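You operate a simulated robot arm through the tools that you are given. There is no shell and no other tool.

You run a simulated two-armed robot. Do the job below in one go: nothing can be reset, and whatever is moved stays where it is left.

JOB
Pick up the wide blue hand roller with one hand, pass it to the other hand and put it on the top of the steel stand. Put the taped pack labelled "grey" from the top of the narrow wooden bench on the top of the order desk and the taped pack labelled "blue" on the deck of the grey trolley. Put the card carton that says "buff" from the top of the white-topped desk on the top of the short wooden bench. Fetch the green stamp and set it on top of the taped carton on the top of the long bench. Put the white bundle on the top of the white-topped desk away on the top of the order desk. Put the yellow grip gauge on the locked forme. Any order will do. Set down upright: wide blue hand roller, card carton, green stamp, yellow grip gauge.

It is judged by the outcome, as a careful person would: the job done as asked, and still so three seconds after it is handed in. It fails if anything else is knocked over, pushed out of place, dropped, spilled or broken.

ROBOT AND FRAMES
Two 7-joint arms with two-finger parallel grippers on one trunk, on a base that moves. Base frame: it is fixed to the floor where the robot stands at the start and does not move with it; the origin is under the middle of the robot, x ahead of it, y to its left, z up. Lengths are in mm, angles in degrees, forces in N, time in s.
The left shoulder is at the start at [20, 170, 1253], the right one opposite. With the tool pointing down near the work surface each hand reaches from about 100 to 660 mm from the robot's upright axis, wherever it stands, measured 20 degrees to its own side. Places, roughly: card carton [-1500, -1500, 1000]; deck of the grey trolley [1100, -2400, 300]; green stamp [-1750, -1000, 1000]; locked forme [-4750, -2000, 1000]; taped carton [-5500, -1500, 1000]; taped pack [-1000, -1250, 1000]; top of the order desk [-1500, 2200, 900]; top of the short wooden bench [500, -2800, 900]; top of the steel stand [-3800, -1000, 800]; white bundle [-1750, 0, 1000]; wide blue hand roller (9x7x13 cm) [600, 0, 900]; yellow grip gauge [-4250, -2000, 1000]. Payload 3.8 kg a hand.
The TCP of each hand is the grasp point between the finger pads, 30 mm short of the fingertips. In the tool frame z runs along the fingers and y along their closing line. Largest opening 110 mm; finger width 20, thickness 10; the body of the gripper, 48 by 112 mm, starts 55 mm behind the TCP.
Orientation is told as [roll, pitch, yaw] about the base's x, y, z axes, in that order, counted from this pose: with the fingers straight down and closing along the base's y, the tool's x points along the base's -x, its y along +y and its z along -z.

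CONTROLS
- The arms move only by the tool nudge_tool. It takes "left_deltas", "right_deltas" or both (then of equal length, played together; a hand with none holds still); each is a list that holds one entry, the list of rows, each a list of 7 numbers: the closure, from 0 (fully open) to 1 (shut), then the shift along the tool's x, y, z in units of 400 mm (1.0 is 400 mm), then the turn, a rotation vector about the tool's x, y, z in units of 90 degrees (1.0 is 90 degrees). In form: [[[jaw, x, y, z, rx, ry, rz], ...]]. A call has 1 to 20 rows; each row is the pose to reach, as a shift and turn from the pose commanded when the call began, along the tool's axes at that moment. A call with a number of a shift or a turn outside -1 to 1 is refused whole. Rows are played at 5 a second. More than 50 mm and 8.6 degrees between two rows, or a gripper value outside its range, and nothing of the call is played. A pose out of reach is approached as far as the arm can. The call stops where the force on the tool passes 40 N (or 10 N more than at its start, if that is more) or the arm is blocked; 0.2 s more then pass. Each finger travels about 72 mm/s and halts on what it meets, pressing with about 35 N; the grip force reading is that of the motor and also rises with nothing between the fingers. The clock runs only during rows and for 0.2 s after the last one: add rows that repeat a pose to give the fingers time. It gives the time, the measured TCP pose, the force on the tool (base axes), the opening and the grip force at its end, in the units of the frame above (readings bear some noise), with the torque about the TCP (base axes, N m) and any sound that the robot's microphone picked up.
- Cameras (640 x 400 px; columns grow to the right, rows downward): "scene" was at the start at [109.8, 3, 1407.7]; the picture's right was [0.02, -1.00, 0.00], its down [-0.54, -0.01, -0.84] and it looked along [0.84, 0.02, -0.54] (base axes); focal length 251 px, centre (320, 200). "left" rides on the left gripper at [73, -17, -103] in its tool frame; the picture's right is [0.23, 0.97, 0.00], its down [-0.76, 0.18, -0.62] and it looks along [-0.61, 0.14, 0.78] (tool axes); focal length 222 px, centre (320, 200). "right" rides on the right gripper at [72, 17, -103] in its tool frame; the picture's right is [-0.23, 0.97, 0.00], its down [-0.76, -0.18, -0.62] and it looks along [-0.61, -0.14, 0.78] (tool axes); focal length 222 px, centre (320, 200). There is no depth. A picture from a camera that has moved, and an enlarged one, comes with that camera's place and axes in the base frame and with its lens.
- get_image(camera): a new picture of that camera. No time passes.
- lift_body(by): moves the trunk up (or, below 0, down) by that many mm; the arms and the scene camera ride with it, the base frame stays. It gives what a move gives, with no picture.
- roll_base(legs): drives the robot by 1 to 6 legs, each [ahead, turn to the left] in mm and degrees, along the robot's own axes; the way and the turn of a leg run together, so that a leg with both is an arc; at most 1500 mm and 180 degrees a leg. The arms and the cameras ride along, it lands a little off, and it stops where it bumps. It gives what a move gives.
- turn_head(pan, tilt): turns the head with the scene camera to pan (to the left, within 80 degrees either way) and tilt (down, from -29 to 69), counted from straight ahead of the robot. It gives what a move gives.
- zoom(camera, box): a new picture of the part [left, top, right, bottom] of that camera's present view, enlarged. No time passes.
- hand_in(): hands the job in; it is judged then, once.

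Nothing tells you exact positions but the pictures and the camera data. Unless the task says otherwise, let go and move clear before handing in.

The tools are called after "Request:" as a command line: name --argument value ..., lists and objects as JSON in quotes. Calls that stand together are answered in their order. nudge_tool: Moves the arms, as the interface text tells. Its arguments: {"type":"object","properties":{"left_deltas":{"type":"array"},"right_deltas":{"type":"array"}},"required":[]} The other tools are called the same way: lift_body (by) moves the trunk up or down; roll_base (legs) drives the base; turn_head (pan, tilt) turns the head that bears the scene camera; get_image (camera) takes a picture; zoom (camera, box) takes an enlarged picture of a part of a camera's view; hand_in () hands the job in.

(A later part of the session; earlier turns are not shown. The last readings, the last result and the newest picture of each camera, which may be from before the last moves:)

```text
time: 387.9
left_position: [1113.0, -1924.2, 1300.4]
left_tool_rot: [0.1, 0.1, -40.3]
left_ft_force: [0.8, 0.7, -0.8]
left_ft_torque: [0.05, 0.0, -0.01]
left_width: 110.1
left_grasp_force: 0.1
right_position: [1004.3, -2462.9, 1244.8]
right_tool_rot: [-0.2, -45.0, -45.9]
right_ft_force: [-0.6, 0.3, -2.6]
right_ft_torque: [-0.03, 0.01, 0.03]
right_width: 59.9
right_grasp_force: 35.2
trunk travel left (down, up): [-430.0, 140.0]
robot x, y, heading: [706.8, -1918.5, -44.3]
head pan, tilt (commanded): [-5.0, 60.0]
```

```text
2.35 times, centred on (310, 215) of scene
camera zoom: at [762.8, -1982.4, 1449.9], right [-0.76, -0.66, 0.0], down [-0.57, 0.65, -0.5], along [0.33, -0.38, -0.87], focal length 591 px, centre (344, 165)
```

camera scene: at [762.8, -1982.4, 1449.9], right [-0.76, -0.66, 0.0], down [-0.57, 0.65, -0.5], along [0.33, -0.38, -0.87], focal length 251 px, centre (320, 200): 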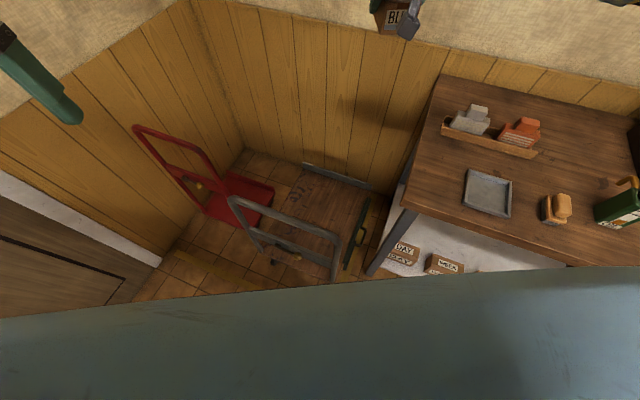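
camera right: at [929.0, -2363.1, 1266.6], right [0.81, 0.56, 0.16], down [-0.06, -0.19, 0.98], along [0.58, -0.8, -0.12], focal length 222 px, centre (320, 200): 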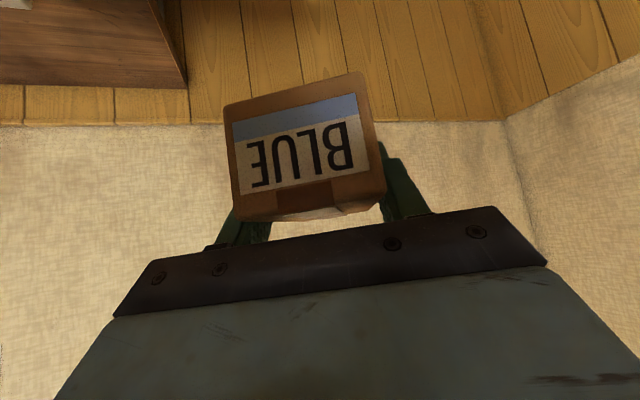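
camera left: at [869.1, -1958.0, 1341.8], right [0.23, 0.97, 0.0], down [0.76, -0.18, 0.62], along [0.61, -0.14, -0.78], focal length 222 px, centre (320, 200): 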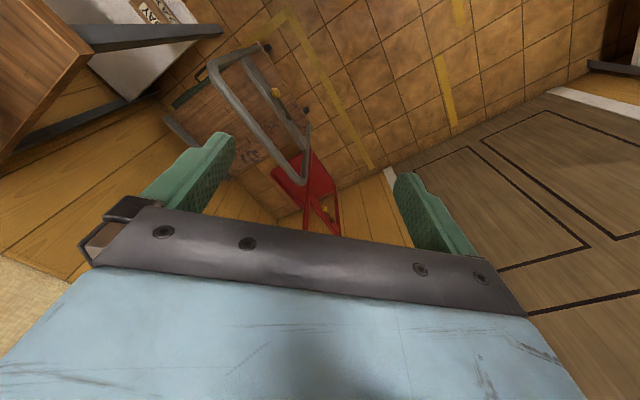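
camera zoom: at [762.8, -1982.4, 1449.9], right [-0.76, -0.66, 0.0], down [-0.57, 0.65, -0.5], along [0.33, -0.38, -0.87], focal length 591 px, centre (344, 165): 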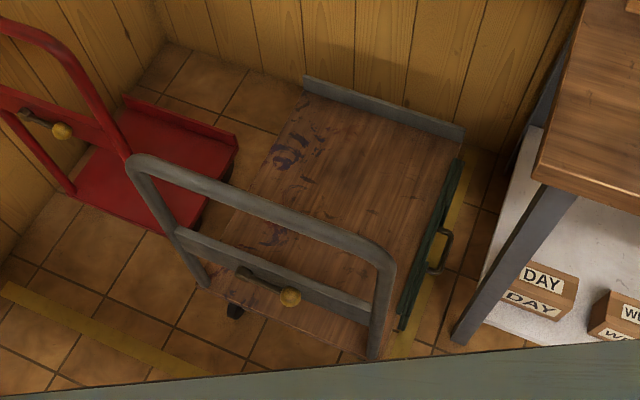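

The deck is clear and the present stance gives about 50 mm clearance on both sides of the gap. I'll bring the tilted hand over the deck point [1008, -2423] and down to z 763, then lower the trunk.

Request:
nudge_tool --right_deltas '[[[1, 0.046, 0.077, -0.046, 0, 0, 0], [1, 0.117, 0.077, 0.025, 0, 0, 0], [1, 0.188, 0.077, 0.096, 0, 0, 0], [1, 0.259, 0.077, 0.167, 0, 0, 0], [1, 0.33, 0.077, 0.238, 0, 0, 0], [1, 0.401, 0.077, 0.309, 0, 0, 0], [1, 0.472, 0.077, 0.38, 0, 0, 0], [1, 0.543, 0.077, 0.451, 0, 0, 0]]]'

Request:
get_image --camera "scene"

Request:
get_image --camera "right"

```text
time: 389.7
left_position: [1113.6, -1924.4, 1300.8]
left_tool_rot: [0.1, 0.1, -40.3]
left_ft_force: [-0.2, -0.8, -0.2]
left_ft_torque: [0.02, 0.0, -0.04]
left_width: 109.9
left_grasp_force: 0.1
right_position: [1010.2, -2420.7, 963.5]
right_tool_rot: [-0.1, -44.9, -45.8]
right_ft_force: [0.9, 0.6, -2.3]
right_ft_torque: [0.0, 0.0, 0.0]
right_width: 59.8
right_grasp_force: 35.3
trunk travel left (down, up): [-430.0, 140.0]
robot x, y, heading: [703.9, -1915.6, -43.8]
head pan, tilt (commanded): [-5.0, 60.0]
```

```text
taken
camera scene: at [763.1, -1982.5, 1449.8], right [-0.76, -0.66, 0.0], down [-0.57, 0.65, -0.5], along [0.33, -0.38, -0.87], focal length 251 px, centre (320, 200)
```

scene: 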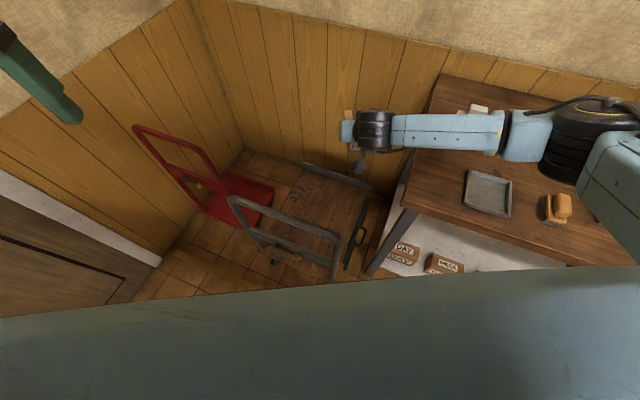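

```text
taken
camera right: at [935.0, -2320.1, 985.0], right [0.81, 0.56, 0.16], down [-0.06, -0.19, 0.98], along [0.58, -0.8, -0.12], focal length 222 px, centre (320, 200)
```

right: 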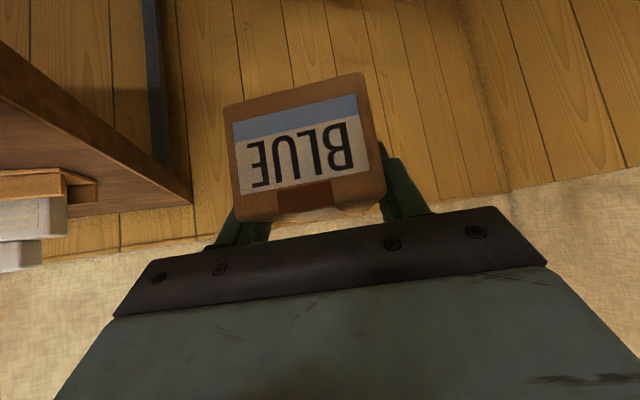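

Request:
nudge_tool --right_deltas '[[[1, 0.0707, 0, 0.0707, 0, 0, 0], [1, 0.1414, 0, 0.1414, 0, 0, 0], [1, 0.2121, 0, 0.2121, 0, 0, 0], [1, 0.2828, 0, 0.2828, 0, 0, 0], [1, 0.3536, 0, 0.3536, 0, 0, 0], [1, 0.3536, 0, 0.3536, 0, 0, 0]]]'

Request:
get_image --camera "scene"

Request:
get_image --camera "right"

Request:
get_image --camera "left"

```text
time: 391.1
left_position: [1114.6, -1925.4, 1301.1]
left_tool_rot: [0.1, 0.1, -40.5]
left_ft_force: [0.5, -0.5, 0.1]
left_ft_torque: [-0.01, 0.01, 0.01]
left_width: 110.1
left_grasp_force: 0.0
right_position: [1007.8, -2424.6, 764.2]
right_tool_rot: [0.0, -45.0, -45.9]
right_ft_force: [0.0, -0.3, -1.6]
right_ft_torque: [0.03, 0.01, 0.0]
right_width: 59.9
right_grasp_force: 35.6
trunk travel left (down, up): [-430.0, 140.0]
robot x, y, heading: [703.0, -1920.0, -44.0]
head pan, tilt (commanded): [-5.0, 60.0]
```

```text
taken
camera scene: at [762.9, -1982.6, 1449.9], right [-0.76, -0.66, 0.0], down [-0.57, 0.65, -0.5], along [0.33, -0.38, -0.87], focal length 251 px, centre (320, 200)
```

scene: 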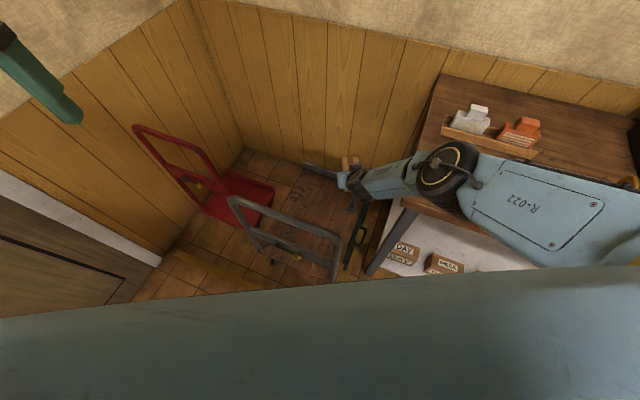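

```text
taken
camera right: at [931.8, -2324.5, 785.6], right [0.81, 0.56, 0.16], down [-0.06, -0.19, 0.98], along [0.58, -0.8, -0.12], focal length 222 px, centre (320, 200)
```

right: 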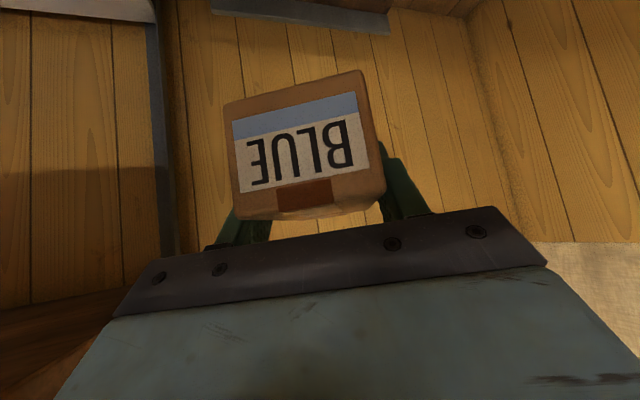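

```text
taken
camera left: at [1047.8, -1890.5, 1405.2], right [0.46, 0.89, 0.0], down [0.69, -0.36, 0.62], along [0.55, -0.28, -0.78], focal length 222 px, centre (320, 200)
```

left: 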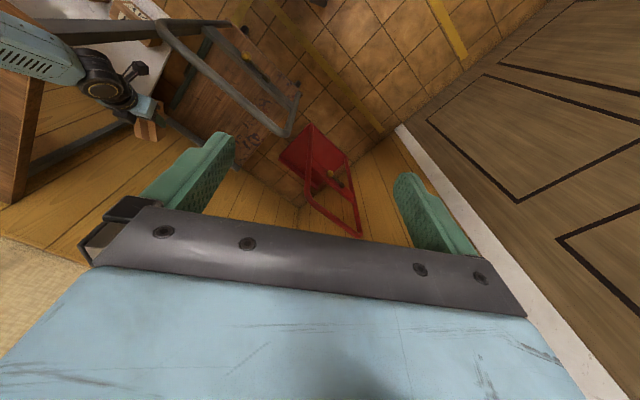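

The arm hangs as planned, and straight down it clears both the handle post and the bench corner. I'll lower the trunk in stages and check as it goes.

Request:
lift_body --by -150

Request:
get_image --camera "scene"

Request:
get_image --camera "left"

```text
time: 392.9
left_position: [1114.0, -1924.9, 1151.3]
left_tool_rot: [0.1, 0.0, -40.4]
left_ft_force: [0.4, 1.1, 0.0]
left_ft_torque: [-0.02, 0.03, -0.02]
left_width: 110.0
left_grasp_force: 0.0
right_position: [1007.5, -2425.7, 614.0]
right_tool_rot: [-0.1, -45.0, -45.9]
right_ft_force: [-0.2, -0.4, -2.1]
right_ft_torque: [-0.03, 0.02, -0.01]
right_width: 59.8
right_grasp_force: 35.0
trunk travel left (down, up): [-280.0, 290.0]
robot x, y, heading: [702.5, -1916.6, -44.4]
head pan, tilt (commanded): [-5.0, 60.0]
```

```text
taken
camera scene: at [762.7, -1982.4, 1300.0], right [-0.76, -0.66, 0.0], down [-0.57, 0.65, -0.5], along [0.33, -0.38, -0.87], focal length 251 px, centre (320, 200)
```

scene: 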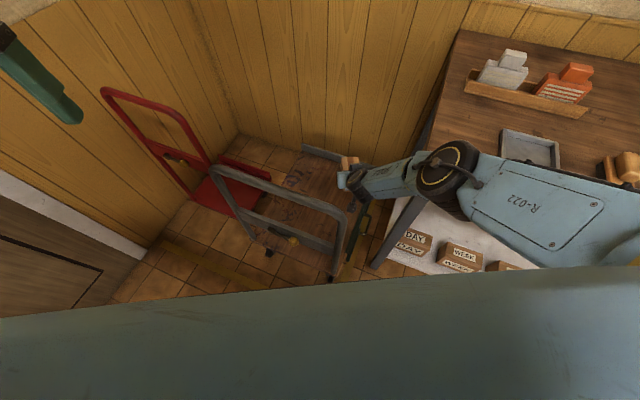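

```text
taken
camera left: at [1047.6, -1890.3, 1255.3], right [0.46, 0.89, 0.0], down [0.69, -0.36, 0.62], along [0.55, -0.28, -0.78], focal length 222 px, centre (320, 200)
```

left: 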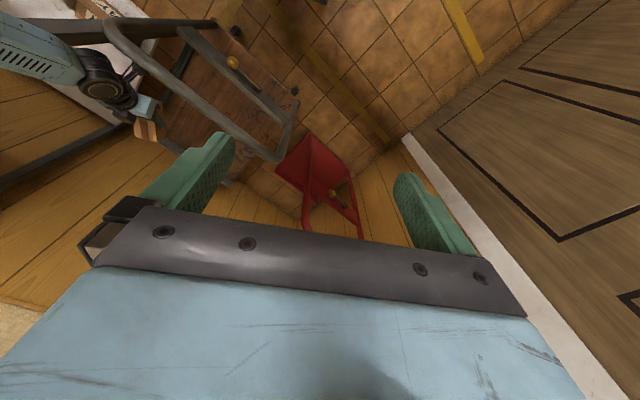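

Request:
zoom --camera "scene" --box '[290, 110, 510, 290]'

Request:
zoom --camera "left" --box '[0, 0, 300, 190]'

```text
2.22 times, centred on (400, 200) of scene
camera zoom: at [762.7, -1982.4, 1300.0], right [-0.76, -0.66, 0.0], down [-0.57, 0.65, -0.5], along [0.33, -0.38, -0.87], focal length 558 px, centre (142, 200)
```

zoom: 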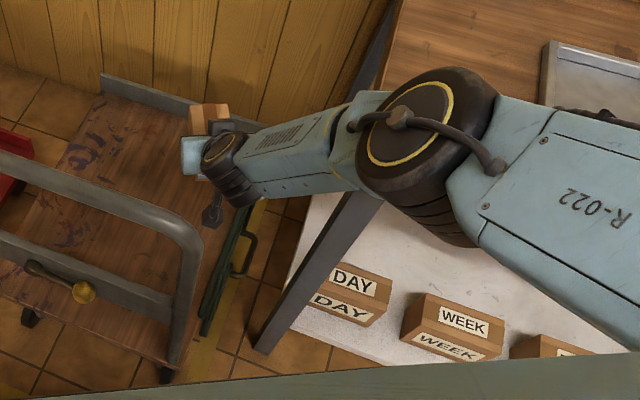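

```text
2.11 times, centred on (150, 95) of left
camera zoom: at [1047.6, -1890.3, 1255.3], right [0.46, 0.89, 0.0], down [0.69, -0.36, 0.62], along [0.55, -0.28, -0.78], focal length 468 px, centre (678, 421)
```

zoom: 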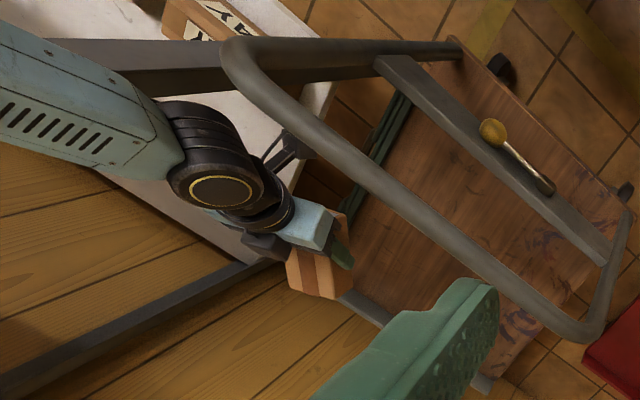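

Request:
lift_body --by -120

Request:
get_image --camera "scene"

Request:
zoom --camera "left" --box '[0, 0, 300, 190]'

Request:
get_image --camera "right"

```text
time: 394.4
left_position: [1113.9, -1925.8, 1031.3]
left_tool_rot: [0.2, -0.1, -40.4]
left_ft_force: [0.5, 0.1, 0.2]
left_ft_torque: [0.03, 0.02, -0.01]
left_width: 110.0
left_grasp_force: 0.0
right_position: [1006.5, -2426.7, 494.6]
right_tool_rot: [-0.1, -45.0, -45.8]
right_ft_force: [-0.6, 0.7, -2.0]
right_ft_torque: [0.0, -0.01, 0.01]
right_width: 59.7
right_grasp_force: 35.1
trunk travel left (down, up): [-160.0, 410.0]
robot x, y, heading: [706.5, -1916.6, -44.0]
head pan, tilt (commanded): [-5.0, 60.0]
```

```text
taken
camera scene: at [762.7, -1982.4, 1180.0], right [-0.76, -0.66, 0.0], down [-0.57, 0.65, -0.5], along [0.33, -0.38, -0.87], focal length 251 px, centre (320, 200)
```

scene: 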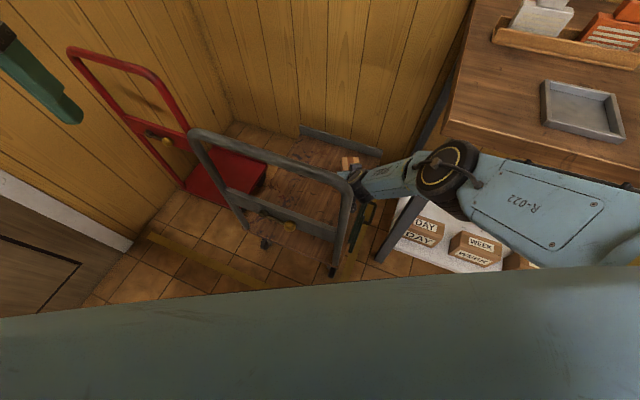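

```text
2.11 times, centred on (150, 95) of left
camera zoom: at [1047.6, -1890.3, 1135.3], right [0.46, 0.89, 0.0], down [0.69, -0.36, 0.62], along [0.55, -0.28, -0.78], focal length 468 px, centre (678, 421)
```

zoom: 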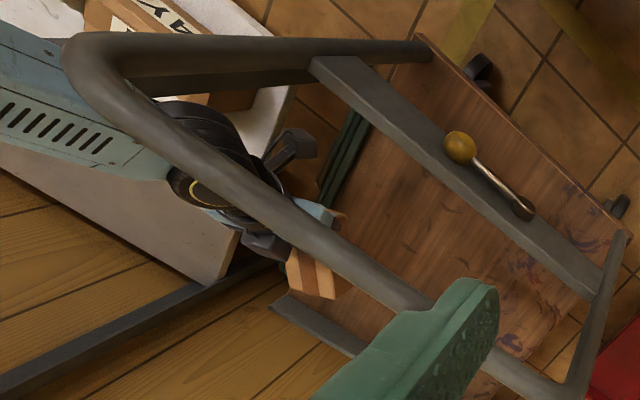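

```text
taken
camera right: at [931.6, -2324.8, 515.9], right [0.81, 0.56, 0.16], down [-0.06, -0.19, 0.98], along [0.58, -0.8, -0.12], focal length 222 px, centre (320, 200)
```

right: 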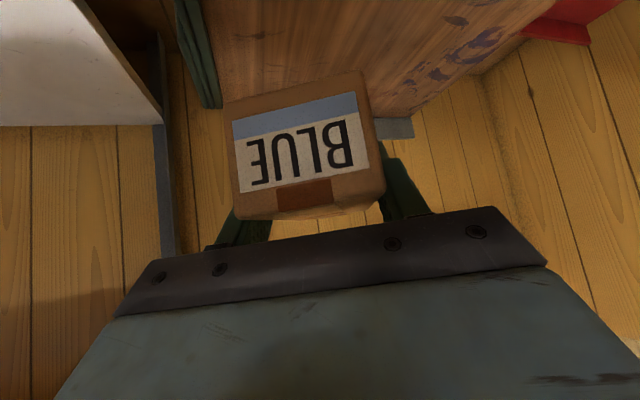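

Request:
zoom --camera "scene" --box '[330, 80, 530, 290]'

```text
1.90 times, centred on (430, 185) of scene
camera zoom: at [762.7, -1982.4, 1180.0], right [-0.76, -0.66, 0.0], down [-0.57, 0.65, -0.5], along [0.33, -0.38, -0.87], focal length 479 px, centre (110, 229)
```

zoom: 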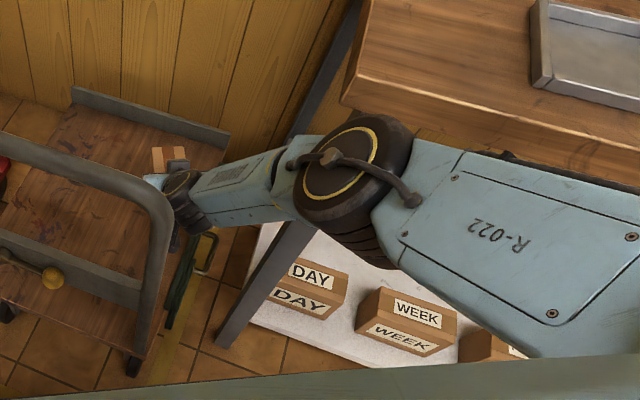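

Request:
lift_body --by -110

Request:
zoom --camera "scene" --box '[270, 110, 510, 300]'

Request:
get_image --camera "right"

```text
time: 395.8
left_position: [1114.1, -1924.9, 920.7]
left_tool_rot: [0.1, 0.0, -40.5]
left_ft_force: [0.4, 0.6, -0.3]
left_ft_torque: [0.02, 0.04, -0.01]
left_width: 109.9
left_grasp_force: 0.1
right_position: [1006.9, -2426.1, 384.3]
right_tool_rot: [-0.1, -45.0, -45.8]
right_ft_force: [-0.1, -0.4, -2.0]
right_ft_torque: [0.03, 0.03, 0.04]
right_width: 59.9
right_grasp_force: 34.9
trunk travel left (down, up): [-50.0, 520.0]
robot x, y, heading: [705.2, -1918.0, -44.2]
head pan, tilt (commanded): [-5.0, 60.0]
```

```text
2.11 times, centred on (390, 205) of scene
camera zoom: at [762.7, -1982.4, 1070.0], right [-0.76, -0.66, 0.0], down [-0.57, 0.65, -0.5], along [0.33, -0.38, -0.87], focal length 529 px, centre (173, 190)
```

zoom: 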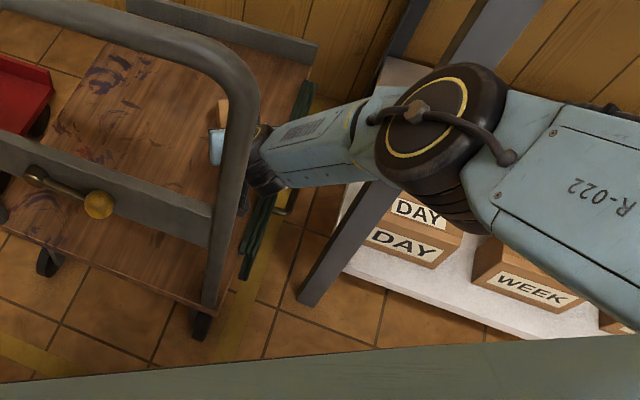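

```text
taken
camera right: at [931.6, -2324.8, 405.9], right [0.81, 0.56, 0.16], down [-0.06, -0.19, 0.98], along [0.58, -0.8, -0.12], focal length 222 px, centre (320, 200)
```

right: 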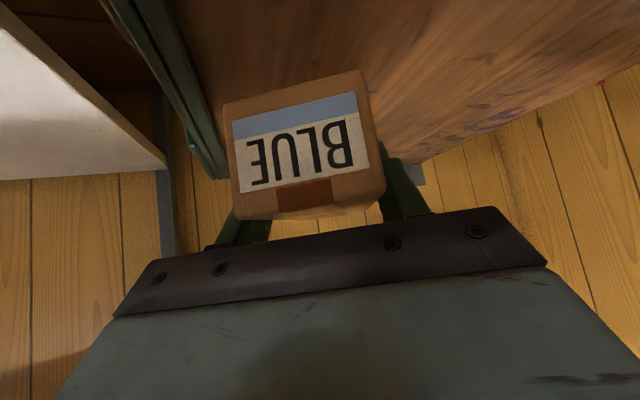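

Request:
lift_body --by -35

Request:
get_image --camera "right"

```text
time: 396.6
left_position: [1112.4, -1924.4, 886.4]
left_tool_rot: [0.1, 0.1, -40.4]
left_ft_force: [-0.3, 0.0, 0.1]
left_ft_torque: [0.0, 0.03, 0.01]
left_width: 109.9
left_grasp_force: 0.0
right_position: [1006.8, -2426.1, 348.3]
right_tool_rot: [-0.1, -45.0, -45.8]
right_ft_force: [-0.3, -0.1, -1.5]
right_ft_torque: [0.01, 0.02, 0.0]
right_width: 59.9
right_grasp_force: 34.8
trunk travel left (down, up): [-15.0, 555.0]
robot x, y, heading: [702.2, -1917.2, -43.9]
head pan, tilt (commanded): [-5.0, 60.0]
```

```text
taken
camera right: at [931.5, -2324.7, 370.8], right [0.81, 0.56, 0.16], down [-0.06, -0.19, 0.98], along [0.58, -0.8, -0.12], focal length 222 px, centre (320, 200)
```

right: 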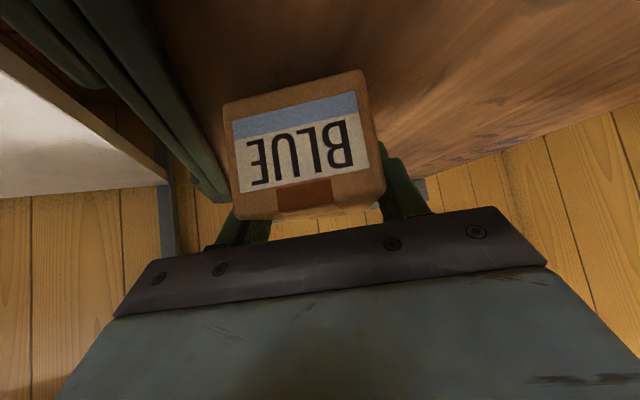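

Request:
nudge_tool --right_deltas '[[[1, 0.007, 0, 0.007, 0, 0, 0], [1, 0.014, 0, 0.014, 0, 0, 0], [1, 0.019, 0, 0.019, 0, 0, 0]]]'

```text
time: 397.4
left_position: [1113.1, -1925.0, 885.8]
left_tool_rot: [0.2, 0.1, -40.4]
left_ft_force: [-0.2, 0.7, -0.2]
left_ft_torque: [-0.02, 0.01, 0.0]
left_width: 110.0
left_grasp_force: 0.0
right_position: [1005.9, -2426.6, 337.9]
right_tool_rot: [-0.1, -45.0, -45.8]
right_ft_force: [0.5, 0.1, -1.9]
right_ft_torque: [0.05, 0.01, 0.01]
right_width: 59.9
right_grasp_force: 35.2
trunk travel left (down, up): [-15.0, 555.0]
robot x, y, heading: [704.6, -1914.2, -44.0]
head pan, tilt (commanded): [-5.0, 60.0]
```

Request:
nudge_tool --right_deltas '[[[1, 0.005, 0, 0.005, 0, 0, 0], [1, 0.009, 0, 0.009, 0, 0, 0], [1, 0.013, 0, 0.013, 0, 0, 0]]]'

Request:
get_image --camera "right"

```text
time: 398.2
left_position: [1112.6, -1922.3, 887.6]
left_tool_rot: [0.0, -0.2, -40.4]
left_ft_force: [-0.1, 0.3, -0.4]
left_ft_torque: [-0.02, 0.01, 0.01]
left_width: 110.3
left_grasp_force: 0.1
right_position: [1009.3, -2425.9, 335.9]
right_tool_rot: [-0.3, -45.4, -45.8]
right_ft_force: [-11.1, 5.0, 33.5]
right_ft_torque: [0.44, -0.36, 0.39]
right_width: 59.9
right_grasp_force: 34.9
trunk travel left (down, up): [-15.0, 555.0]
robot x, y, heading: [705.4, -1917.4, -44.1]
head pan, tilt (commanded): [-5.0, 60.0]
```

```text
taken
camera right: at [933.2, -2325.9, 356.5], right [0.81, 0.56, 0.16], down [-0.06, -0.19, 0.98], along [0.58, -0.81, -0.11], focal length 222 px, centre (320, 200)
```

right: 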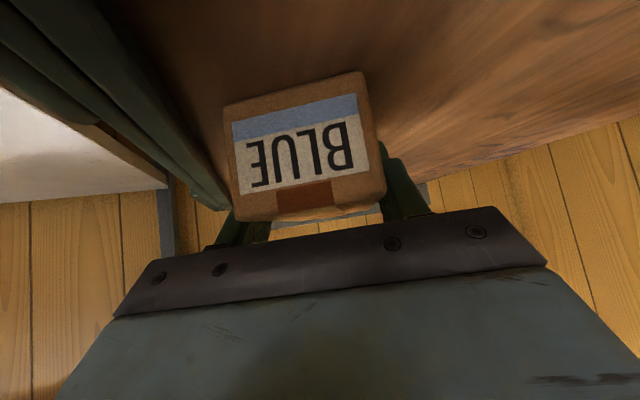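

The pack rests on the deck. I'll ease off, open the hand, and raise the trunk straight up again.

Request:
nudge_tool --right_deltas '[[[1, -0.004, 0, -0.004, 0, 0, 0], [1, -0.007, 0, -0.007, 0, 0, 0], [1, -0.007, 0, -0.007, 0, 0, 0]]]'

Request:
nudge_tool --right_deltas '[[[0.45, 0, 0, 0, 0, 0, 0], [0.38, 0, 0, 0, 0, 0, 0], [0.3, 0, 0, 0, 0, 0, 0], [0.2, 0, 0, 0, 0, 0, 0], [0.2, 0, 0, 0, 0, 0, 0]]]'

Request:
get_image --camera "right"

```text
time: 399.0
left_position: [1113.3, -1924.9, 887.3]
left_tool_rot: [0.1, 0.0, -40.4]
left_ft_force: [0.1, 0.7, 0.3]
left_ft_torque: [0.01, 0.02, 0.0]
left_width: 109.8
left_grasp_force: 0.1
right_position: [1006.8, -2425.8, 336.5]
right_tool_rot: [-0.2, -45.0, -45.8]
right_ft_force: [4.3, -3.8, 9.9]
right_ft_torque: [-0.61, -0.63, 0.04]
right_width: 59.8
right_grasp_force: 35.1
trunk travel left (down, up): [-15.0, 555.0]
robot x, y, heading: [707.1, -1918.2, -44.1]
head pan, tilt (commanded): [-5.0, 60.0]
```

```text
time: 400.2
left_position: [1114.1, -1926.0, 885.4]
left_tool_rot: [0.2, 0.0, -40.5]
left_ft_force: [-0.6, -0.3, 0.5]
left_ft_torque: [0.02, -0.04, -0.01]
left_width: 110.2
left_grasp_force: 0.2
right_position: [1006.8, -2426.1, 335.6]
right_tool_rot: [-0.1, -45.0, -45.8]
right_ft_force: [0.2, -0.5, 1.3]
right_ft_torque: [-0.02, 0.0, 0.0]
right_width: 88.2
right_grasp_force: 0.0
trunk travel left (down, up): [-15.0, 555.0]
robot x, y, heading: [699.3, -1917.8, -43.9]
head pan, tilt (commanded): [-5.0, 60.0]
```

```text
taken
camera right: at [931.7, -2325.1, 357.4], right [0.81, 0.56, 0.16], down [-0.06, -0.19, 0.98], along [0.58, -0.8, -0.12], focal length 222 px, centre (320, 200)
```

right: 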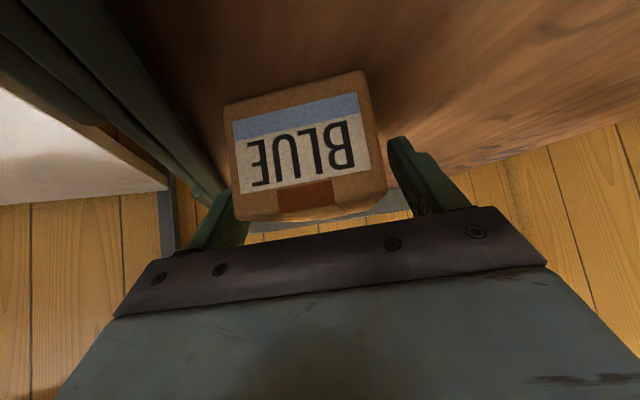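

Request:
lift_body --by 60

Request:
get_image --camera "right"

Request:
lift_body --by 370

Request:
get_image --camera "scene"

```text
time: 401.2
left_position: [1113.4, -1924.6, 946.0]
left_tool_rot: [0.2, 0.1, -40.4]
left_ft_force: [-0.2, -0.6, 0.3]
left_ft_torque: [0.04, 0.03, -0.01]
left_width: 109.8
left_grasp_force: 0.1
right_position: [1007.4, -2425.9, 395.5]
right_tool_rot: [-0.1, -45.0, -45.9]
right_ft_force: [0.0, 0.7, 0.0]
right_ft_torque: [-0.02, -0.03, 0.0]
right_width: 88.2
right_grasp_force: 0.0
trunk travel left (down, up): [-75.0, 495.0]
robot x, y, heading: [703.1, -1914.1, -43.9]
head pan, tilt (commanded): [-5.0, 60.0]
```

```text
taken
camera right: at [931.7, -2325.1, 417.3], right [0.81, 0.56, 0.16], down [-0.06, -0.19, 0.98], along [0.58, -0.8, -0.12], focal length 222 px, centre (320, 200)
```

right: 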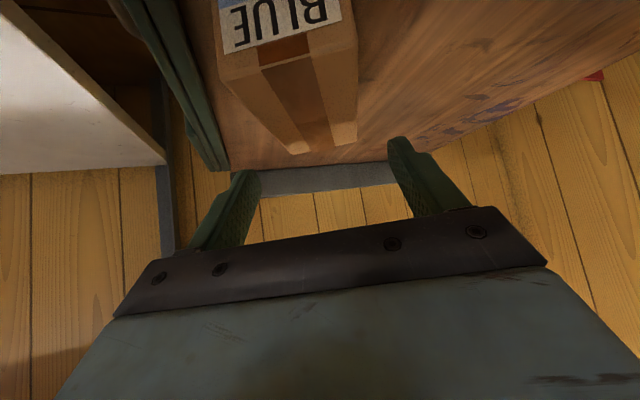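

```text
time: 404.8
left_position: [1113.9, -1925.3, 1314.8]
left_tool_rot: [0.0, 0.2, -40.4]
left_ft_force: [-1.1, -0.5, 0.3]
left_ft_torque: [-0.01, 0.02, -0.03]
left_width: 110.0
left_grasp_force: 0.1
right_position: [1006.8, -2425.0, 764.7]
right_tool_rot: [-0.1, -45.0, -45.8]
right_ft_force: [1.3, 0.7, -0.1]
right_ft_torque: [0.02, 0.0, 0.01]
right_width: 88.1
right_grasp_force: 0.0
trunk travel left (down, up): [-445.0, 125.0]
robot x, y, heading: [704.6, -1916.1, -44.1]
head pan, tilt (commanded): [-5.0, 60.0]
```

```text
taken
camera scene: at [762.7, -1982.3, 1464.8], right [-0.76, -0.66, 0.0], down [-0.57, 0.65, -0.5], along [0.33, -0.38, -0.87], focal length 251 px, centre (320, 200)
```

scene: 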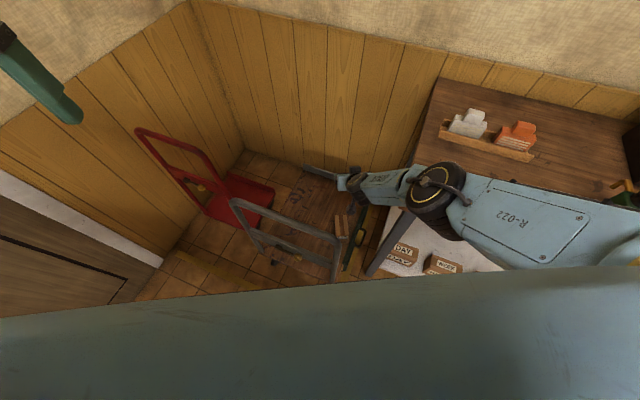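

Request:
zoom --camera "scene" --box '[270, 150, 400, 290]'

```text
2.86 times, centred on (335, 220) of scene
camera zoom: at [762.7, -1982.3, 1464.8], right [-0.76, -0.66, 0.0], down [-0.57, 0.65, -0.5], along [0.33, -0.38, -0.87], focal length 718 px, centre (277, 143)
```

zoom: 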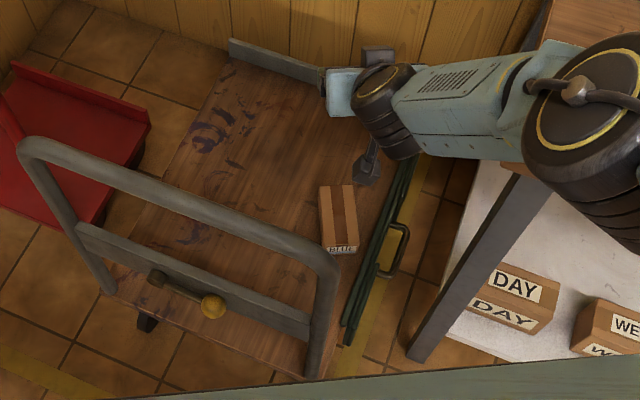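

The BLUE pack lies fully on the trolley's deck. I'll bring the right arm up the same way, then un-tilt it.

Request:
nudge_tool --right_deltas '[[[0.2, -0.0707, 0, -0.0707, 0, 0, 0], [0.2, -0.1414, 0, -0.1414, 0, 0, 0], [0.2, -0.2121, 0, -0.2121, 0, 0, 0], [0.2, -0.2828, 0, -0.2828, 0, 0, 0], [0.2, -0.3536, 0, -0.3536, 0, 0, 0], [0.2, -0.4242, 0, -0.4242, 0, 0, 0], [0.2, -0.4949, 0, -0.4949, 0, 0, 0], [0.2, -0.5656, 0, -0.5656, 0, 0, 0], [0.2, -0.6363, 0, -0.6363, 0, 0, 0], [0.2, -0.707, 0, -0.707, 0, 0, 0], [0.2, -0.7777, 0, -0.7777, 0, 0, 0], [0.2, -0.84, 0, -0.84, 0, 0, 0]]]'

Request:
roll_base --legs '[[-300, 0]]'

Request:
nudge_tool --right_deltas '[[[0, 0.03, 0, -0.06, 0, 0.083, 0], [0, 0.06, 0, -0.12, 0, 0.166, 0], [0, 0.09, 0, -0.18, 0, 0.25, 0], [0, 0.12, 0, -0.24, 0, 0.333, 0], [0, 0.12, 0, -0.26, 0, 0.416, 0], [0, 0.12, 0, -0.28, 0, 0.5, 0], [0, 0.12, 0, -0.28, 0, 0.5, 0]]]'

Request:
get_image --camera "scene"

```text
time: 407.4
left_position: [1114.0, -1925.0, 1316.5]
left_tool_rot: [0.0, 0.0, -40.4]
left_ft_force: [-0.7, -0.1, 0.4]
left_ft_torque: [0.01, -0.01, 0.04]
left_width: 110.0
left_grasp_force: 0.0
right_position: [1005.7, -2429.9, 1243.0]
right_tool_rot: [-0.2, -45.0, -45.8]
right_ft_force: [0.0, -0.8, 0.8]
right_ft_torque: [0.01, -0.03, -0.02]
right_width: 88.1
right_grasp_force: 0.1
trunk travel left (down, up): [-445.0, 125.0]
robot x, y, heading: [701.9, -1917.1, -43.9]
head pan, tilt (commanded): [-5.0, 60.0]
```

```text
time: 409.4
left_position: [899.8, -1718.9, 1316.6]
left_tool_rot: [0.1, 0.0, -41.0]
left_ft_force: [-0.8, 0.2, 0.0]
left_ft_torque: [-0.01, 0.01, 0.0]
left_width: 109.7
left_grasp_force: 0.1
right_position: [788.0, -2223.1, 1243.4]
right_tool_rot: [-0.1, -45.0, -46.2]
right_ft_force: [0.3, 0.6, 0.0]
right_ft_torque: [0.0, 0.04, -0.01]
right_width: 87.7
right_grasp_force: 0.1
trunk travel left (down, up): [-445.0, 125.0]
robot x, y, heading: [488.4, -1709.1, -44.6]
head pan, tilt (commanded): [-5.0, 60.0]
```

```text
time: 411.0
left_position: [900.3, -1720.1, 1315.0]
left_tool_rot: [0.1, 0.1, -40.9]
left_ft_force: [-0.2, 0.0, 0.6]
left_ft_torque: [-0.02, -0.01, -0.02]
left_width: 110.0
left_grasp_force: 0.0
right_position: [712.0, -2141.5, 1288.0]
right_tool_rot: [0.0, 0.2, -46.2]
right_ft_force: [-0.1, -1.0, 0.1]
right_ft_torque: [-0.04, -0.01, 0.0]
right_width: 110.2
right_grasp_force: 0.1
trunk travel left (down, up): [-445.0, 125.0]
robot x, y, heading: [486.6, -1708.6, -44.5]
head pan, tilt (commanded): [-5.0, 60.0]
```

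```text
taken
camera scene: at [548.5, -1774.7, 1464.9], right [-0.76, -0.65, 0.0], down [-0.56, 0.66, -0.5], along [0.33, -0.38, -0.87], focal length 251 px, centre (320, 200)
```

scene: 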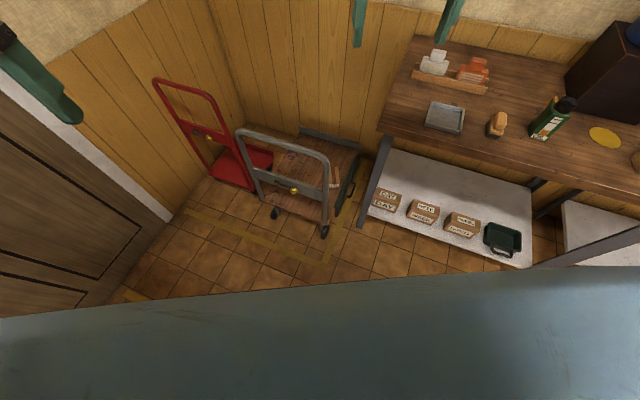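

Now for the grey pack. I'll lower the trunk to its usual height and drive to the east side of the narrow bench to read the other two packs' labels.

Request:
lift_body --by -95

Request:
roll_base --legs '[[0, -173.5], [955, 0], [0, 56]]'

Request:
nudge_tool --left_deltas '[[[0, -0.1, -0.06, 0, 0, 0, 0], [0, -0.2, -0.12, 0, 0, 0, 0], [0, -0.3, -0.18, 0, 0, 0, 0], [0, -0.4, -0.25, 0, 0, 0, 0]]]'

Request:
turn_head --pan 10 --tilt 35

Request:
get_image --camera "scene"

```text
time: 412.3
left_position: [899.9, -1721.4, 1221.1]
left_tool_rot: [0.2, 0.0, -40.9]
left_ft_force: [0.4, 0.4, 0.5]
left_ft_torque: [0.02, -0.01, -0.04]
left_width: 110.2
left_grasp_force: 0.0
right_position: [711.2, -2141.2, 1192.6]
right_tool_rot: [-0.1, 0.0, -46.4]
right_ft_force: [0.3, 0.2, 0.0]
right_ft_torque: [0.04, -0.02, -0.04]
right_width: 110.1
right_grasp_force: 0.0
trunk travel left (down, up): [-350.0, 220.0]
robot x, y, heading: [491.5, -1710.3, -44.5]
head pan, tilt (commanded): [-5.0, 60.0]
```

```text
time: 426.9
left_position: [-448.5, -1470.7, 1221.2]
left_tool_rot: [0.0, 0.0, -159.1]
left_ft_force: [-0.4, 0.4, -0.6]
left_ft_torque: [0.01, 0.02, 0.0]
left_width: 110.0
left_grasp_force: 0.0
right_position: [-731.8, -1105.6, 1192.9]
right_tool_rot: [-0.1, 0.1, -164.7]
right_ft_force: [-0.4, -0.3, -0.2]
right_ft_torque: [-0.01, -0.02, 0.02]
right_width: 110.4
right_grasp_force: 0.1
trunk travel left (down, up): [-350.0, 220.0]
robot x, y, heading: [-248.4, -1108.9, -162.7]
head pan, tilt (commanded): [-5.0, 60.0]
```

```text
time: 427.9
left_position: [-639.0, -1431.1, 1223.5]
left_tool_rot: [0.3, 0.1, -159.0]
left_ft_force: [-0.1, 0.0, 1.4]
left_ft_torque: [-0.01, -0.05, 0.01]
left_width: 110.1
left_grasp_force: 0.0
right_position: [-732.3, -1103.9, 1191.9]
right_tool_rot: [0.0, 0.0, -164.5]
right_ft_force: [-0.5, 0.7, 0.8]
right_ft_torque: [0.01, -0.05, 0.0]
right_width: 110.0
right_grasp_force: 0.0
trunk travel left (down, up): [-350.0, 220.0]
robot x, y, heading: [-245.6, -1116.8, -162.6]
head pan, tilt (commanded): [-5.0, 60.0]
```

```text
time: 428.8
left_position: [-636.6, -1432.3, 1224.0]
left_tool_rot: [0.0, 0.1, -159.1]
left_ft_force: [0.2, 0.9, 0.0]
left_ft_torque: [0.01, -0.04, 0.01]
left_width: 110.1
left_grasp_force: 0.0
right_position: [-732.1, -1104.4, 1193.3]
right_tool_rot: [-0.1, 0.0, -164.6]
right_ft_force: [0.4, -0.8, 0.2]
right_ft_torque: [-0.01, -0.03, -0.02]
right_width: 110.2
right_grasp_force: 0.0
trunk travel left (down, up): [-350.0, 220.0]
robot x, y, heading: [-249.0, -1112.3, -162.8]
head pan, tilt (commanded): [10.0, 35.0]
```

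```text
taken
camera scene: at [-346.6, -1159.6, 1404.1], right [-0.46, 0.89, 0.0], down [0.51, 0.26, -0.82], along [-0.73, -0.37, -0.57], focal length 251 px, centre (320, 200)
```

scene: 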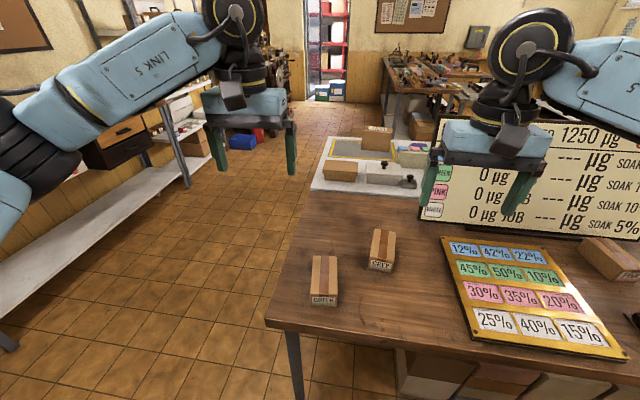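

Request:
zoom --camera "scene" --box '[280, 210, 420, 330]'

Request:
zoom --camera "scene" --box '[560, 220, 640, 300]'

Request:
get_image --camera "right"

Request:
get_image --camera "left"

```text
3.33 times, centred on (350, 270) of scene
camera zoom: at [-346.6, -1159.6, 1404.1], right [-0.46, 0.89, 0.0], down [0.51, 0.26, -0.82], along [-0.73, -0.37, -0.57], focal length 838 px, centre (220, -33)
```

zoom: 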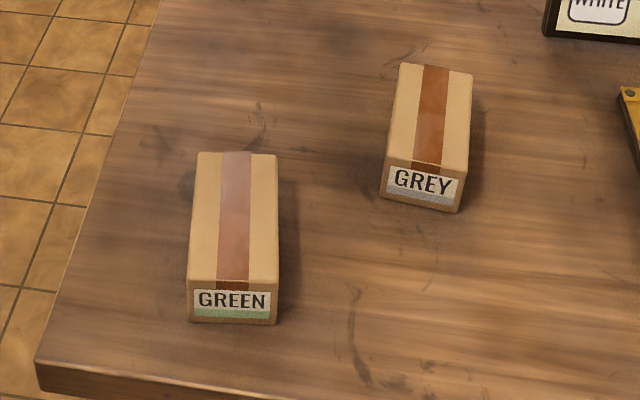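

```text
5.00 times, centred on (600, 260) of scene
camera zoom: at [-346.6, -1159.6, 1404.1], right [-0.46, 0.89, 0.0], down [0.51, 0.26, -0.82], along [-0.73, -0.37, -0.57], focal length 1256 px, centre (-1080, -100)
```

zoom: 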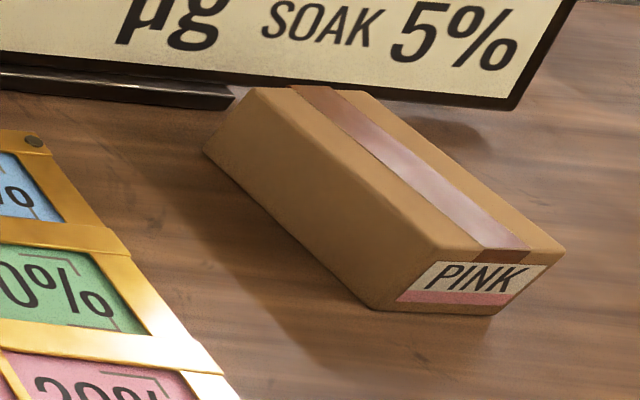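

```text
taken
camera right: at [-658.7, -1101.8, 1296.2], right [0.04, -1.0, 0.0], down [-0.78, -0.03, 0.62], along [-0.62, -0.02, -0.78], focal length 222 px, centre (320, 200)
```

right: 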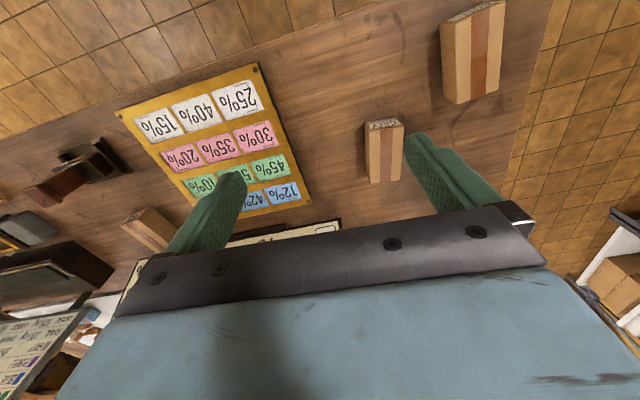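

```text
taken
camera left: at [-575.1, -1389.2, 1327.9], right [0.56, -0.83, 0.0], down [-0.65, -0.44, 0.62], along [-0.52, -0.35, -0.78], focal length 222 px, centre (320, 200)
```

left: 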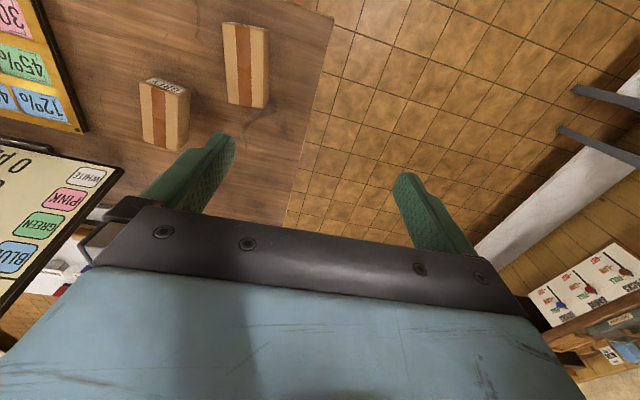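

The pack labelled "GREY" is at about [-851, -1230]; the other is GREEN. I'll shift slightly closer so the right hand reaches GREY well.

Request:
roll_base --legs '[[0, 8], [45, 0]]'

Request:
get_image --camera "right"

Request:
turn_head --pan -5 --tilt 40

Request:
get_image --camera "scene"

```text
time: 430.3
left_position: [-631.7, -1504.9, 1222.8]
left_tool_rot: [0.0, 0.1, -151.1]
left_ft_force: [-0.8, -0.6, 0.0]
left_ft_torque: [0.0, -0.04, 0.01]
left_width: 109.7
left_grasp_force: 0.0
right_position: [-771.4, -1194.3, 1192.4]
right_tool_rot: [-0.2, 0.1, -156.5]
right_ft_force: [-0.9, 0.5, 0.1]
right_ft_torque: [0.03, -0.03, 0.0]
right_width: 110.2
right_grasp_force: 0.0
trunk travel left (down, up): [-350.0, 220.0]
robot x, y, heading: [-289.7, -1133.9, -154.6]
head pan, tilt (commanded): [10.0, 35.0]
```

```text
taken
camera right: at [-698.9, -1179.9, 1295.7], right [0.18, -0.98, 0.0], down [-0.77, -0.14, 0.62], along [-0.61, -0.11, -0.78], focal length 222 px, centre (320, 200)
```

right: 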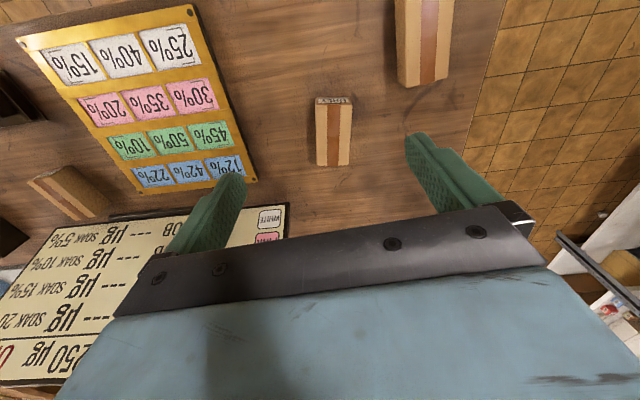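

```text
time: 431.1
left_position: [-629.4, -1502.9, 1224.5]
left_tool_rot: [0.0, 0.0, -151.2]
left_ft_force: [-0.1, 0.7, 0.3]
left_ft_torque: [0.0, -0.01, 0.02]
left_width: 110.1
left_grasp_force: 0.1
right_position: [-770.8, -1192.2, 1193.1]
right_tool_rot: [-0.1, 0.0, -156.5]
right_ft_force: [-0.9, -0.2, 0.5]
right_ft_torque: [0.01, 0.02, -0.02]
right_width: 109.8
right_grasp_force: 0.0
trunk travel left (down, up): [-350.0, 220.0]
robot x, y, heading: [-287.7, -1133.5, -154.5]
head pan, tilt (commanded): [-5.0, 40.0]
```

```text
taken
camera scene: at [-387.8, -1171.2, 1396.7], right [-0.35, 0.94, 0.0], down [0.6, 0.22, -0.77], along [-0.72, -0.27, -0.64], focal length 251 px, centre (320, 200)
```

scene: 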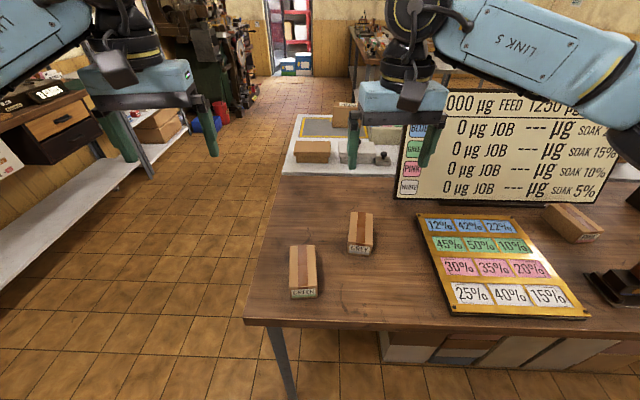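

Request:
zoom --camera "right" --box '[280, 70, 400, 190]'

Request:
zoom --camera "scene" --box '[300, 190, 420, 280]'

```text
3.33 times, centred on (340, 130) of right
camera zoom: at [-697.1, -1178.8, 1296.4], right [0.18, -0.98, 0.0], down [-0.77, -0.14, 0.62], along [-0.61, -0.11, -0.78], focal length 740 px, centre (253, 433)
```

zoom: 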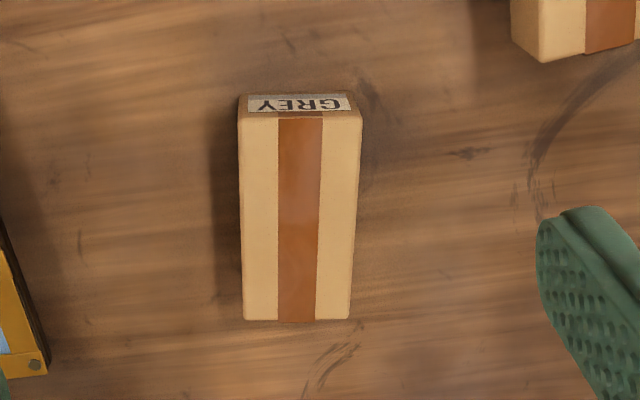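

```text
4.44 times, centred on (360, 235) of scene
camera zoom: at [-387.8, -1171.2, 1396.7], right [-0.35, 0.94, 0.0], down [0.6, 0.22, -0.77], along [-0.72, -0.27, -0.64], focal length 1117 px, centre (142, 44)
```

zoom: 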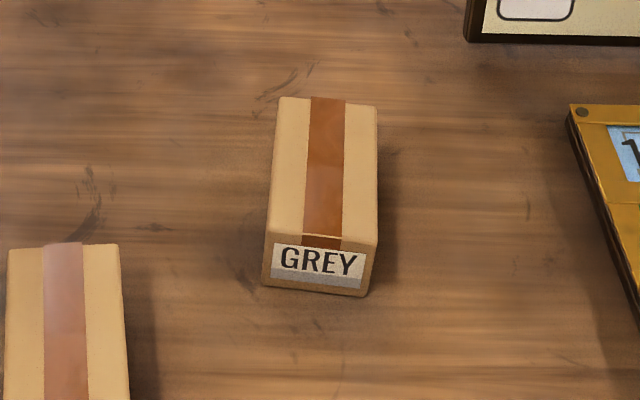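

Request:
nudge_tool --right_deltas '[[[0.1, -0.075, 0.004, 0.03, 0, 0, 0.045], [0.1, -0.15, 0.009, 0.06, 0, 0, 0.09], [0.1, -0.2238, 0.013, 0.1, 0, 0, 0.1356], [0.1, -0.2238, 0.013, 0.21, 0, 0, 0.1356], [0.1, -0.2238, 0.013, 0.32, 0, 0, 0.1356], [0.1, -0.2238, 0.013, 0.43, 0, 0, 0.1356], [0.1, -0.2238, 0.013, 0.43, 0, 0, 0.1356]]]'

Request:
get_image --camera "right"

Request:
get_image --camera "scene"

```text
time: 432.6
left_position: [-629.1, -1502.3, 1224.5]
left_tool_rot: [0.1, 0.0, -151.1]
left_ft_force: [0.4, 0.4, 0.0]
left_ft_torque: [-0.02, 0.02, -0.02]
left_width: 109.8
left_grasp_force: 0.2
right_position: [-849.5, -1230.8, 1021.5]
right_tool_rot: [-0.1, 0.0, -168.7]
right_ft_force: [0.3, 0.3, -0.5]
right_ft_torque: [0.0, 0.03, -0.02]
right_width: 99.1
right_grasp_force: 0.0
trunk travel left (down, up): [-350.0, 220.0]
robot x, y, heading: [-288.0, -1133.6, -154.8]
head pan, tilt (commanded): [-5.0, 40.0]
```

```text
taken
camera right: at [-774.8, -1234.2, 1125.3], right [-0.03, -1.0, 0.0], down [-0.78, 0.02, 0.62], along [-0.62, 0.02, -0.78], focal length 222 px, centre (320, 200)
```

right: 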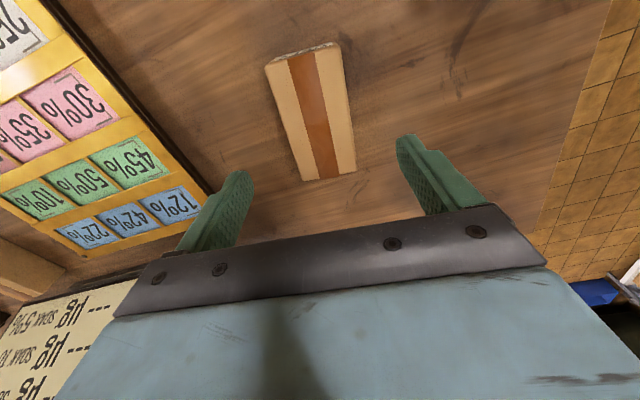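

```text
taken
camera scene: at [-387.8, -1171.3, 1396.7], right [-0.35, 0.94, 0.0], down [0.6, 0.22, -0.77], along [-0.72, -0.27, -0.64], focal length 251 px, centre (320, 200)
```

scene: 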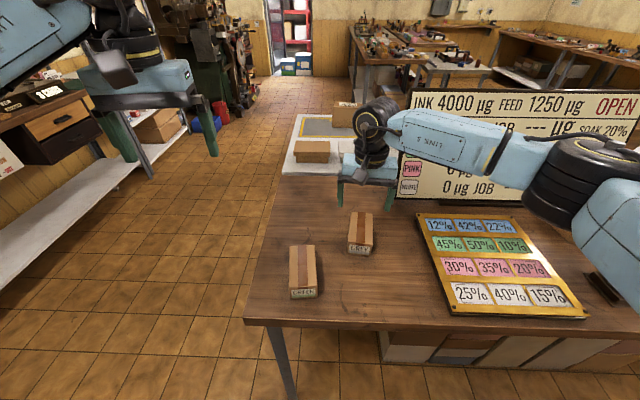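

Request:
zoom --camera "right" --box '[240, 30, 390, 190]'

```text
2.50 times, centred on (315, 110) of right
camera zoom: at [-774.8, -1234.2, 1125.3], right [-0.03, -1.0, 0.0], down [-0.78, 0.02, 0.62], along [-0.62, 0.02, -0.78], focal length 555 px, centre (332, 425)
```

zoom: 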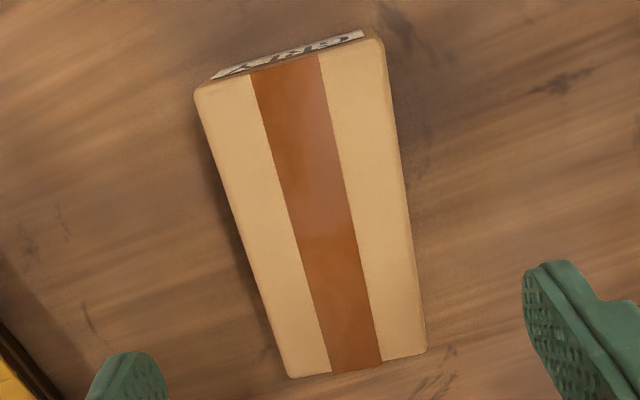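

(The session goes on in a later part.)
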